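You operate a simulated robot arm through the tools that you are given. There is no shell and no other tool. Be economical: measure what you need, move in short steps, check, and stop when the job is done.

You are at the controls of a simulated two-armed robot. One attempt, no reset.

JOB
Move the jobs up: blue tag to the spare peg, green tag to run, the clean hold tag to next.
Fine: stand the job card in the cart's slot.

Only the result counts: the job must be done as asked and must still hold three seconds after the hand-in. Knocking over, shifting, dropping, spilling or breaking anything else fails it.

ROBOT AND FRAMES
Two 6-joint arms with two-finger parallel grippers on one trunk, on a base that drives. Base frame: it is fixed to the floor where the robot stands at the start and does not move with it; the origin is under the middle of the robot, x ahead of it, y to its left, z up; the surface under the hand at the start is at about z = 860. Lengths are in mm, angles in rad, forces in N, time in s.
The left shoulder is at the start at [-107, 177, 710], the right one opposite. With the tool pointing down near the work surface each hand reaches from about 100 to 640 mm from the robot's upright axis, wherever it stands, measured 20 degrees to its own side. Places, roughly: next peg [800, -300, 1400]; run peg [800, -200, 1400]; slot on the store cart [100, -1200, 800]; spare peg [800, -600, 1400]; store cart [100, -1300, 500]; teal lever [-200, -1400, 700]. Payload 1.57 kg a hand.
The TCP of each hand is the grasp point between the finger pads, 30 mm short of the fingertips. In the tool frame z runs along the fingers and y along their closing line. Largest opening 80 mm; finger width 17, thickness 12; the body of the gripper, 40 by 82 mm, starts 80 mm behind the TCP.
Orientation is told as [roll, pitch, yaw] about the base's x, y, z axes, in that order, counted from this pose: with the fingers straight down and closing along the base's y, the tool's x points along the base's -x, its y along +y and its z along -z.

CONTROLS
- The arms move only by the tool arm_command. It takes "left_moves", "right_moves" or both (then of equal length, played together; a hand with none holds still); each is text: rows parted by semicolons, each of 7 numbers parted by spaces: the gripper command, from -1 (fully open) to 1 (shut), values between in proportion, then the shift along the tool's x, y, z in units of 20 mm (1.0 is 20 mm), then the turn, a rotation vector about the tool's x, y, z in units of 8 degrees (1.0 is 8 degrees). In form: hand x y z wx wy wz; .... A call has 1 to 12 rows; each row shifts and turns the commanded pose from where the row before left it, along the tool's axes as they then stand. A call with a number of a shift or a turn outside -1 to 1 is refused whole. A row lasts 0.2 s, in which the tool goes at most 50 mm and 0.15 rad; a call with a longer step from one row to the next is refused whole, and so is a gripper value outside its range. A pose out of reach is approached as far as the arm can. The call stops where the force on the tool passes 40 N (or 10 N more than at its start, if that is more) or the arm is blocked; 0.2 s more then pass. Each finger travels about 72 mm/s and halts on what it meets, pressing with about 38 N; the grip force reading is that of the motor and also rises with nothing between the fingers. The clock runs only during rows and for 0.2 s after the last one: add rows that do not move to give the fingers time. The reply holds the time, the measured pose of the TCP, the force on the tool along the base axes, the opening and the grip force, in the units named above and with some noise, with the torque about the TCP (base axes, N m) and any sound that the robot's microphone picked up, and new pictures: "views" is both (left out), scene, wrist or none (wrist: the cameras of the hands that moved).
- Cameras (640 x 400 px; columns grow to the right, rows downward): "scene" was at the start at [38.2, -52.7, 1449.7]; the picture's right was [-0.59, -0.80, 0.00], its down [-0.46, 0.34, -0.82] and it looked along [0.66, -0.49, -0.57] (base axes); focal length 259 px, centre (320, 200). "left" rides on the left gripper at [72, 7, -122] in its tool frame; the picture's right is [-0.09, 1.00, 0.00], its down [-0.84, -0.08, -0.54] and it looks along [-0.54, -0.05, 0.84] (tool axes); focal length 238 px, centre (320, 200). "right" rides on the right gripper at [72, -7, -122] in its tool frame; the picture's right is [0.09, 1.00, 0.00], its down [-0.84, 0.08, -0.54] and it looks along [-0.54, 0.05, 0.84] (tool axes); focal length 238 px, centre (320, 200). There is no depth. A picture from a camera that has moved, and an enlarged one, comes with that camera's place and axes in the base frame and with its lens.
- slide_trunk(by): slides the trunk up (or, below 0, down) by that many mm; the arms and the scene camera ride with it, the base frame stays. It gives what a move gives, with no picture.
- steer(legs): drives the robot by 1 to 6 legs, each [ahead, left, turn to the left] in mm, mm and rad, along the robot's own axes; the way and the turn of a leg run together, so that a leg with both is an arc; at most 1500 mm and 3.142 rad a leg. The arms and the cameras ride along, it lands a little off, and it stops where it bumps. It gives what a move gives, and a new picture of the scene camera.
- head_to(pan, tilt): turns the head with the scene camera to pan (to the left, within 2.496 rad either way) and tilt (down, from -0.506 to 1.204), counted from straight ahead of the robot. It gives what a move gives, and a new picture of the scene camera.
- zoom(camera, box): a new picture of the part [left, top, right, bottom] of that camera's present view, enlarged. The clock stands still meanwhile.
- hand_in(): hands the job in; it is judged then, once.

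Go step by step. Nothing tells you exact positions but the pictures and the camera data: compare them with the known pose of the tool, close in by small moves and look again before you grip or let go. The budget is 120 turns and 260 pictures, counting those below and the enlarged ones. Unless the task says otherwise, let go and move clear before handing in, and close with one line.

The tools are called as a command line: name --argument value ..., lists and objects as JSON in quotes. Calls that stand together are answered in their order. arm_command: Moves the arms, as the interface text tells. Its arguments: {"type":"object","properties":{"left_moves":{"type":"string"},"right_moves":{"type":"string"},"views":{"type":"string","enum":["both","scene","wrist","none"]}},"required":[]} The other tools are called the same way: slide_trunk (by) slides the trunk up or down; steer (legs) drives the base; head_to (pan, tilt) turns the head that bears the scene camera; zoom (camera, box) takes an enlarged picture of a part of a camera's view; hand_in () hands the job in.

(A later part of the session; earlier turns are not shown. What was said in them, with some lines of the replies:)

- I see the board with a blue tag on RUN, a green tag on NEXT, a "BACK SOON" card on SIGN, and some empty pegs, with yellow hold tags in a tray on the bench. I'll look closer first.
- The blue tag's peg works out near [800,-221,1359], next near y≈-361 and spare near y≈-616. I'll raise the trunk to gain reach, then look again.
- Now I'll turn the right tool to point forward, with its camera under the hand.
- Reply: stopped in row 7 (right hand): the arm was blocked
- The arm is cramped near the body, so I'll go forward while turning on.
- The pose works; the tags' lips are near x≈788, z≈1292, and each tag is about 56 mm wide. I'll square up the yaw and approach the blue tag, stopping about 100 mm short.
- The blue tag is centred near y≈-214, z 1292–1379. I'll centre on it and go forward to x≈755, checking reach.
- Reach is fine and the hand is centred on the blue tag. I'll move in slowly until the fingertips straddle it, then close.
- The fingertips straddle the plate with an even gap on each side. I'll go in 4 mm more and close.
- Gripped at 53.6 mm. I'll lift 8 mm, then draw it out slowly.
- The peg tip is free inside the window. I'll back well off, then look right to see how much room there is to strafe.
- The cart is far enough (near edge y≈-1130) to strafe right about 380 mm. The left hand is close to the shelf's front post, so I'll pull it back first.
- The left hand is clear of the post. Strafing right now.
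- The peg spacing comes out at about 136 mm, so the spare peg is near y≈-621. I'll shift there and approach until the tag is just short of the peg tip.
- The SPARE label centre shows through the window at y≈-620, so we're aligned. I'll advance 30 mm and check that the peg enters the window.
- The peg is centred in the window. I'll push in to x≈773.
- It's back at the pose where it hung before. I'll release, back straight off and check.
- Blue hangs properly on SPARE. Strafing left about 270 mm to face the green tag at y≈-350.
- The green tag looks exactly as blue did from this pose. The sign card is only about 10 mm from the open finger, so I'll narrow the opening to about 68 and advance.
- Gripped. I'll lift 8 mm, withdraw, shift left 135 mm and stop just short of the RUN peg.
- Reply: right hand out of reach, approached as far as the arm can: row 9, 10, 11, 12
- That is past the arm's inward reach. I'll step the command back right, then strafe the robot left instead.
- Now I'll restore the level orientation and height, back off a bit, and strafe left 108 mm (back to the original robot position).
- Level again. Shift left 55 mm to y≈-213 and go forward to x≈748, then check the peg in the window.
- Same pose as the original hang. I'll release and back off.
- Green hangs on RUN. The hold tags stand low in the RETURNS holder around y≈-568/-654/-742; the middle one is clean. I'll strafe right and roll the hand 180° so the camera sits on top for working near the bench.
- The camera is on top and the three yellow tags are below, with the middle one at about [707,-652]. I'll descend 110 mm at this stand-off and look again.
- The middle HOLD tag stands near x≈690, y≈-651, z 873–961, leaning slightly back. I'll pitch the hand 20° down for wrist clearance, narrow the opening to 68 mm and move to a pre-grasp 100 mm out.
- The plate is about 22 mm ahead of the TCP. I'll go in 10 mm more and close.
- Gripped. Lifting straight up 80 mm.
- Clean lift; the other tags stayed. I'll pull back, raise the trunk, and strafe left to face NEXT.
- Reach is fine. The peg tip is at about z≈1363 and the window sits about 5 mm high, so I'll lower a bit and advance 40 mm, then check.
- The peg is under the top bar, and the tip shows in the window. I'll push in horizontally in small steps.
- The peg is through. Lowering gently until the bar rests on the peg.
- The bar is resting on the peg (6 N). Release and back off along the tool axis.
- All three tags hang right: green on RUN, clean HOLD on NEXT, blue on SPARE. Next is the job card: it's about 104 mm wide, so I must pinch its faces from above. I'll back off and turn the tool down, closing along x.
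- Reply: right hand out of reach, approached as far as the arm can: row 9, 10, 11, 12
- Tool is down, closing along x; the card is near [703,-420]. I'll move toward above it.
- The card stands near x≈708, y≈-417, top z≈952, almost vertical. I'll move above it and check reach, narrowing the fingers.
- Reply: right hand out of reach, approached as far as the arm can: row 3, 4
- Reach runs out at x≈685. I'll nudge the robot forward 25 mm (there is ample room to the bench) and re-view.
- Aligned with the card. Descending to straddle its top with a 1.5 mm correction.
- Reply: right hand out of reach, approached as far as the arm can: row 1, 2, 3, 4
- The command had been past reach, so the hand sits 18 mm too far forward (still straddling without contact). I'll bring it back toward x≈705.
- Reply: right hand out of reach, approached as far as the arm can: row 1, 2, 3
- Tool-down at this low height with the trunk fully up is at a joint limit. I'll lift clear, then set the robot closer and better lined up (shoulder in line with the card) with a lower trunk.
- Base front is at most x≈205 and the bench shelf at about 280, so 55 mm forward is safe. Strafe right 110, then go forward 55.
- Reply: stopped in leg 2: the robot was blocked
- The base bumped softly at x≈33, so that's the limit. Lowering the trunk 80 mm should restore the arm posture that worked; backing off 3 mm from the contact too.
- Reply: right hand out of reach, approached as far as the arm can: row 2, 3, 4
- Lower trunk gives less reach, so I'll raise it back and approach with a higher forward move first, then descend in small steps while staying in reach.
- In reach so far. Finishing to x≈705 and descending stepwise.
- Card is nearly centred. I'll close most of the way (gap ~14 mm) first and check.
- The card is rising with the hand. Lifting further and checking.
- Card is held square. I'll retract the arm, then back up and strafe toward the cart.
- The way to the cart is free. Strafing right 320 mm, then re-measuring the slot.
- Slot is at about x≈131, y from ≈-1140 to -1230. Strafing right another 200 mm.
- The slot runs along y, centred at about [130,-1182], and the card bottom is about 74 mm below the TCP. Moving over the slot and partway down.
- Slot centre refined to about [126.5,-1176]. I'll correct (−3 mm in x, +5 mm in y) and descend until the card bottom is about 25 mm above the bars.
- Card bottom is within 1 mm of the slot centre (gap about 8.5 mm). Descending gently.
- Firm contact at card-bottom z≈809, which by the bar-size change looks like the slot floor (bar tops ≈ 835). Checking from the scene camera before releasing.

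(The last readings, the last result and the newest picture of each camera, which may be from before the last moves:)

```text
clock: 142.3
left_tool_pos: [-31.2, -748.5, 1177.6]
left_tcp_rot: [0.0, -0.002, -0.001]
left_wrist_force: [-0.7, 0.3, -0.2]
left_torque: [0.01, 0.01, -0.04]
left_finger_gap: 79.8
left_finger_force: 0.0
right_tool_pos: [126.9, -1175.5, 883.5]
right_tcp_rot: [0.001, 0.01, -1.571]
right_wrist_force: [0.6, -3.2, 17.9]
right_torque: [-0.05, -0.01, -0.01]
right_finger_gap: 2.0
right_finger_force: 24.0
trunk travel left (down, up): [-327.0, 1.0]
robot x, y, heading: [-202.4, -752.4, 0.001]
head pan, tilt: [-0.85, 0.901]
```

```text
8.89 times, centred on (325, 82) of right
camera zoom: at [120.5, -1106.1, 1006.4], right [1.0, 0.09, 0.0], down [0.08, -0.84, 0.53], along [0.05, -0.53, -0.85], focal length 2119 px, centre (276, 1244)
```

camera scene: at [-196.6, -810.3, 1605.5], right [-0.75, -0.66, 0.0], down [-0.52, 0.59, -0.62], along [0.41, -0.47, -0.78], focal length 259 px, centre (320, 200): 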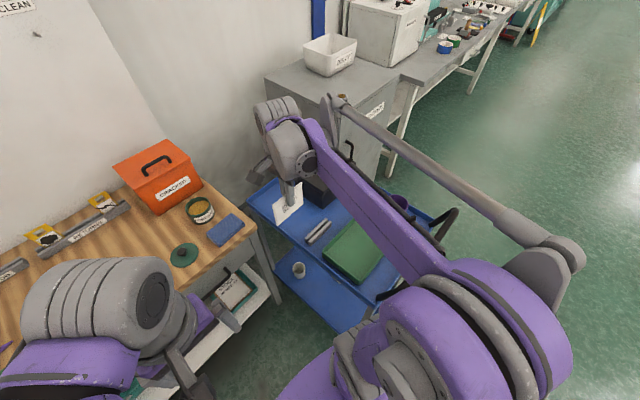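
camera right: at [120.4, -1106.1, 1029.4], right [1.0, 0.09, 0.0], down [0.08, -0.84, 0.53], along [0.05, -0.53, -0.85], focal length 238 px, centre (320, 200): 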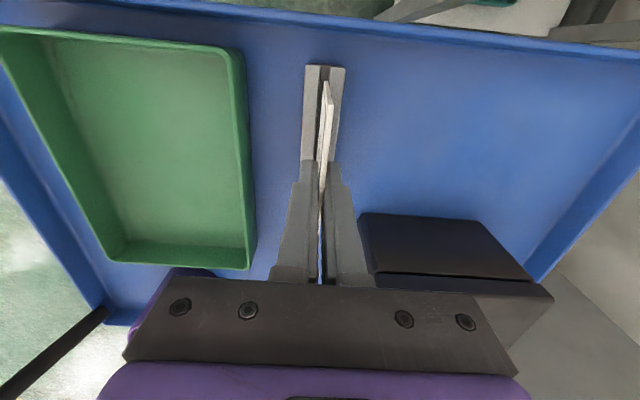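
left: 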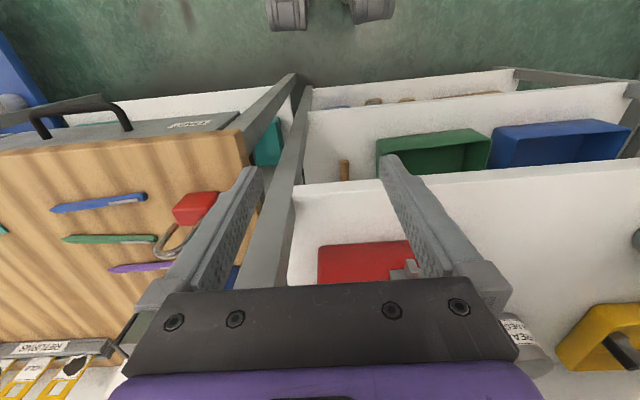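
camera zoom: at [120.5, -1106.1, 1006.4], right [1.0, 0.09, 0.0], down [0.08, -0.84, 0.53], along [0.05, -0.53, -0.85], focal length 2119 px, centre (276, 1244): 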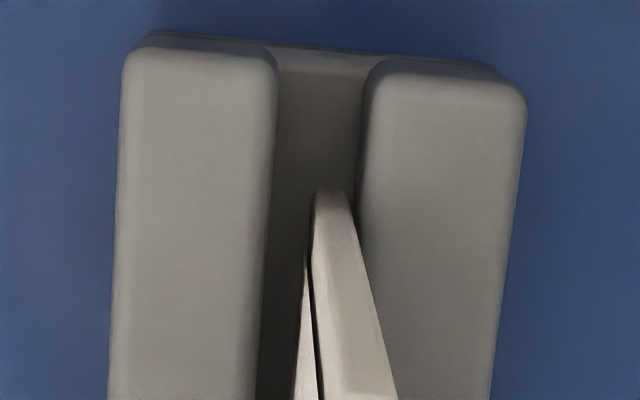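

The card's foot is clearly down in the slot. Relieving the pressure slightly, opening, and rising straight up.

arm_command --right_moves "1 0 0 -0.06 0 0 0;0.8 0 0 0 0 0 0;0.5 0 0 0 0 0 0;0.3 0 0 0 0 0 0;0.3 0 0 0 0 0 0" --views "wrist"

zoom --camera "right" --box '[260, 50, 390, 150]'

```text
clock: 143.5
left_tool_pos: [-30.0, -749.0, 1176.3]
left_tcp_rot: [0.002, 0.002, -0.002]
left_wrist_force: [-0.2, 0.3, 0.1]
left_torque: [0.02, 0.01, 0.01]
left_finger_gap: 80.1
left_finger_force: 0.0
right_tool_pos: [127.5, -1174.6, 884.7]
right_tcp_rot: [0.001, 0.012, -1.572]
right_wrist_force: [-0.5, 0.3, 0.3]
right_torque: [0.0, -0.01, 0.0]
right_finger_gap: 28.0
right_finger_force: 0.1
trunk travel left (down, up): [-327.0, 1.0]
robot x, y, heading: [-203.2, -753.3, 0.003]
head pan, tilt: [-0.85, 0.901]
camera right: at [120.5, -1106.4, 1006.6], right [1.0, 0.09, 0.0], down [0.08, -0.84, 0.53], along [0.05, -0.53, -0.85], focal length 238 px, centre (320, 200)
```

right: 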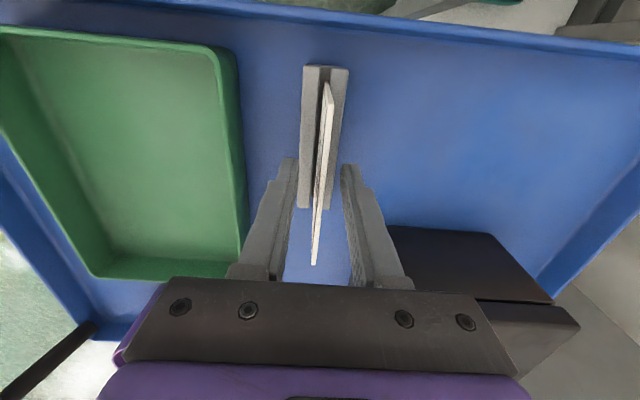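

```text
4.00 times, centred on (325, 100) of right
camera zoom: at [120.5, -1106.4, 1006.6], right [1.0, 0.09, 0.0], down [0.08, -0.84, 0.53], along [0.05, -0.53, -0.85], focal length 953 px, centre (300, 600)
```

zoom: 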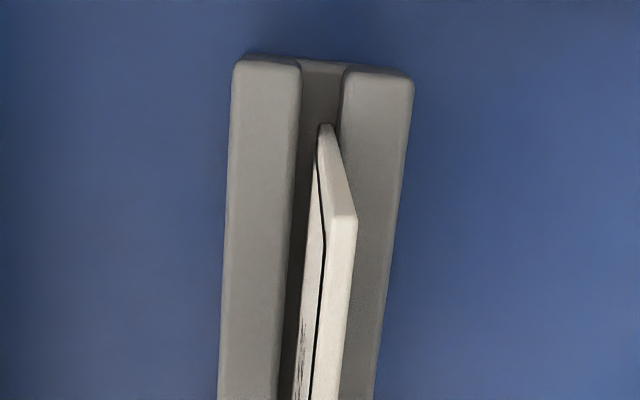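

The card stands by itself. Rising straight up and clear.

arm_command --right_moves "0.3 0 0 -0.5 0 0 0;0.3 0 0 -1 0 0 0;0.3 0 0 -1 0 0 0;0.3 0 0 -1 0 0 0;0.3 0 0 -1 0 0 0;0.3 0 0 -1 0 0 0;0.3 0 0 -1 0 0 0;0.3 0 0 -1 0 0 0;0.3 1 0 -1 0 0 0;0.3 1 0 -1 0 0 0;0.3 0 0 0 0 0 0" --views "wrist"

steer --legs '[[0, 200, 0]]'

head_to --pan -0.95 --tilt 0.75

```text
clock: 145.9
left_tool_pos: [-30.2, -749.5, 1177.8]
left_tcp_rot: [0.0, 0.0, -0.002]
left_wrist_force: [-0.5, 0.5, 0.4]
left_torque: [-0.01, -0.02, 0.03]
left_finger_gap: 80.0
left_finger_force: 0.1
right_tool_pos: [126.9, -1139.9, 1075.0]
right_tcp_rot: [-0.002, 0.011, -1.572]
right_wrist_force: [-0.8, -0.2, -0.1]
right_torque: [0.01, 0.0, 0.0]
right_finger_gap: 27.7
right_finger_force: 0.1
trunk travel left (down, up): [-327.0, 1.0]
robot x, y, heading: [-203.6, -753.3, -0.001]
head pan, tilt: [-0.85, 0.901]
camera right: at [119.9, -1069.6, 1197.6], right [1.0, 0.09, 0.0], down [0.08, -0.84, 0.53], along [0.05, -0.53, -0.85], focal length 238 px, centre (320, 200)
```

right: 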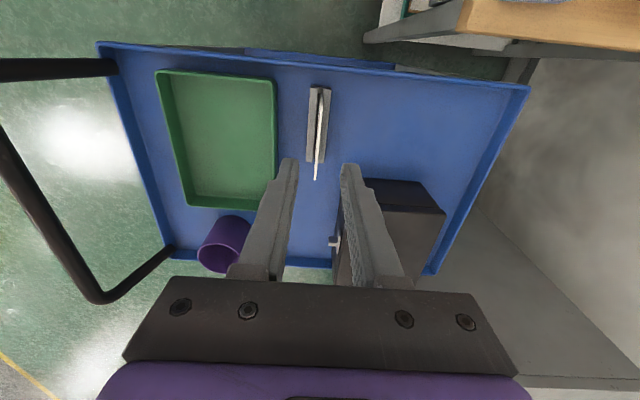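

```text
clock: 148.3
left_tool_pos: [-30.5, -546.7, 1177.1]
left_tcp_rot: [-0.002, -0.001, -0.001]
left_wrist_force: [-0.2, 0.8, -0.3]
left_torque: [0.0, 0.04, -0.02]
left_finger_gap: 80.0
left_finger_force: 0.0
right_tool_pos: [126.3, -935.7, 1075.8]
right_tcp_rot: [0.0, 0.01, -1.573]
right_wrist_force: [-0.2, -0.1, 0.9]
right_torque: [0.03, -0.02, 0.03]
right_finger_gap: 27.9
right_finger_force: 0.0
trunk travel left (down, up): [-327.0, 1.0]
robot x, y, heading: [-201.2, -552.7, 0.001]
head pan, tilt: [-0.85, 0.901]
camera scene: at [-196.1, -608.0, 1605.4], right [-0.75, -0.66, 0.0], down [-0.52, 0.59, -0.62], along [0.41, -0.47, -0.78], focal length 259 px, centre (320, 200)
```

scene: 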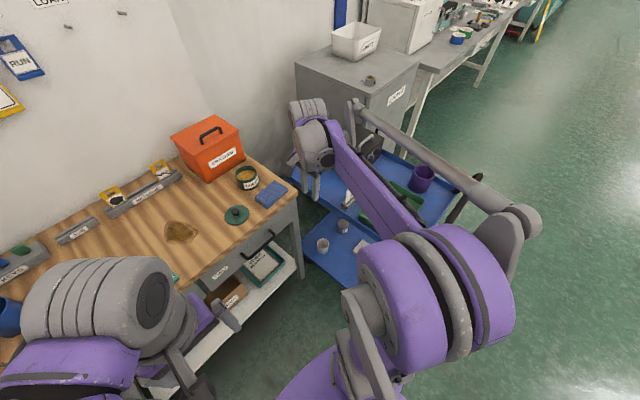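

```text
clock: 149.0
left_tool_pos: [-30.1, -547.0, 1176.9]
left_tcp_rot: [-0.001, 0.001, -0.003]
left_wrist_force: [-0.1, 0.2, -0.2]
left_torque: [-0.01, -0.03, -0.02]
left_finger_gap: 80.1
left_finger_force: 0.0
right_tool_pos: [126.4, -936.4, 1074.7]
right_tcp_rot: [-0.001, 0.01, -1.573]
right_wrist_force: [-0.3, 0.5, 0.1]
right_torque: [-0.01, -0.02, -0.02]
right_finger_gap: 28.0
right_finger_force: 0.1
trunk travel left (down, up): [-327.0, 1.0]
robot x, y, heading: [-201.6, -548.6, -0.001]
head pan, tilt: [-0.949, 0.75]
camera scene: at [-197.7, -618.4, 1617.3], right [-0.81, -0.58, 0.0], down [-0.4, 0.56, -0.73], along [0.42, -0.6, -0.68], focal length 259 px, centre (320, 200)
```

scene: 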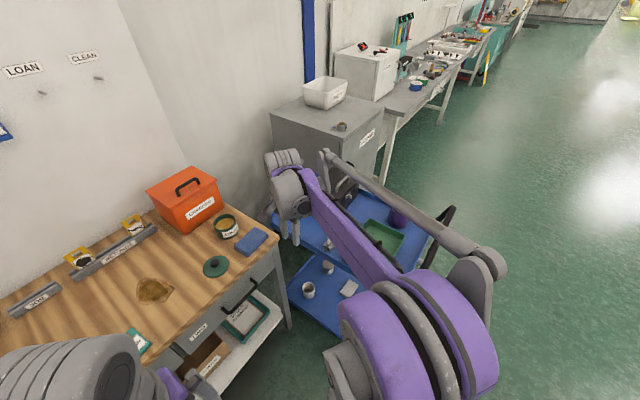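

The card stands in the slot. A last check of the board.

zoom --camera "scene" --box '[290, 210, 410, 285]'

head_to --pan 0.05 --tilt 0.35

```text
5.33 times, centred on (350, 248) of scene
camera zoom: at [-197.7, -618.4, 1617.3], right [-0.81, -0.58, 0.0], down [-0.4, 0.56, -0.73], along [0.42, -0.6, -0.68], focal length 1381 px, centre (160, -53)
```

zoom: 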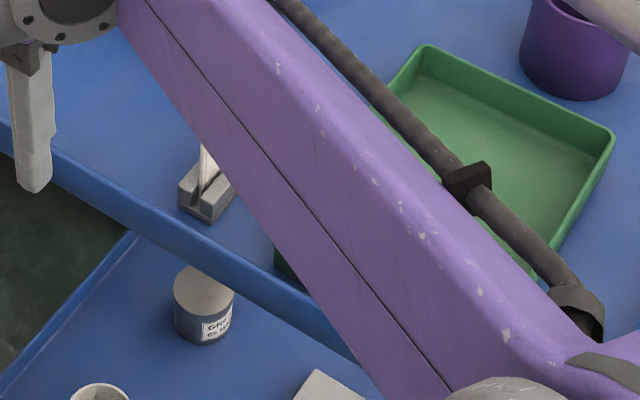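

```text
clock: 150.3
left_tool_pos: [-30.3, -546.2, 1177.3]
left_tcp_rot: [0.0, 0.0, -0.002]
left_wrist_force: [-0.2, 0.7, -0.7]
left_torque: [0.01, -0.03, -0.01]
left_finger_gap: 79.9
left_finger_force: 0.0
right_tool_pos: [127.0, -935.4, 1075.7]
right_tcp_rot: [0.001, 0.011, -1.573]
right_wrist_force: [0.2, -0.4, -0.2]
right_torque: [0.02, 0.01, 0.02]
right_finger_gap: 27.7
right_finger_force: 0.1
trunk travel left (down, up): [-327.0, 1.0]
robot x, y, heading: [-200.6, -552.1, -0.001]
head pan, tilt: [0.051, 0.351]
camera scene: at [-152.8, -546.7, 1653.0], right [0.05, -1.0, 0.0], down [-0.34, -0.02, -0.94], along [0.94, 0.04, -0.34], focal length 259 px, centre (320, 200)
```

scene: 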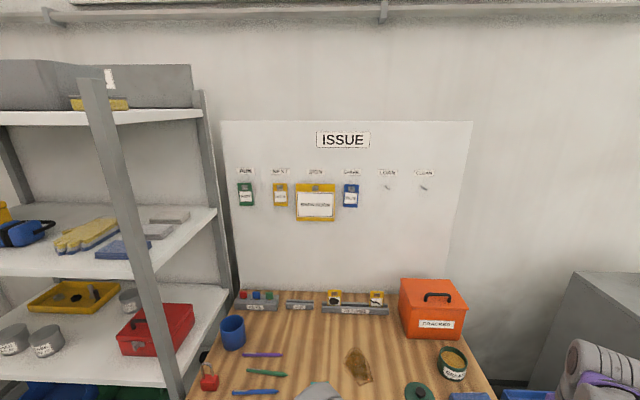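

Green is on RUN, the clean HOLD tag on NEXT, blue on SPARE, and the card stands in the cart's slot. Both hands are clear, so I'm handing in.

hand_in

```text
The job is handed in.
```

The job is handed in. The blue tag is on the spare peg, the green tag on run and the clean hold tag on next, and the job card stands in the cart's slot. While I was lining up for the card, the base bumped lightly against something at the bench and stopped. I saw nothing shifted in the pictures afterwards.
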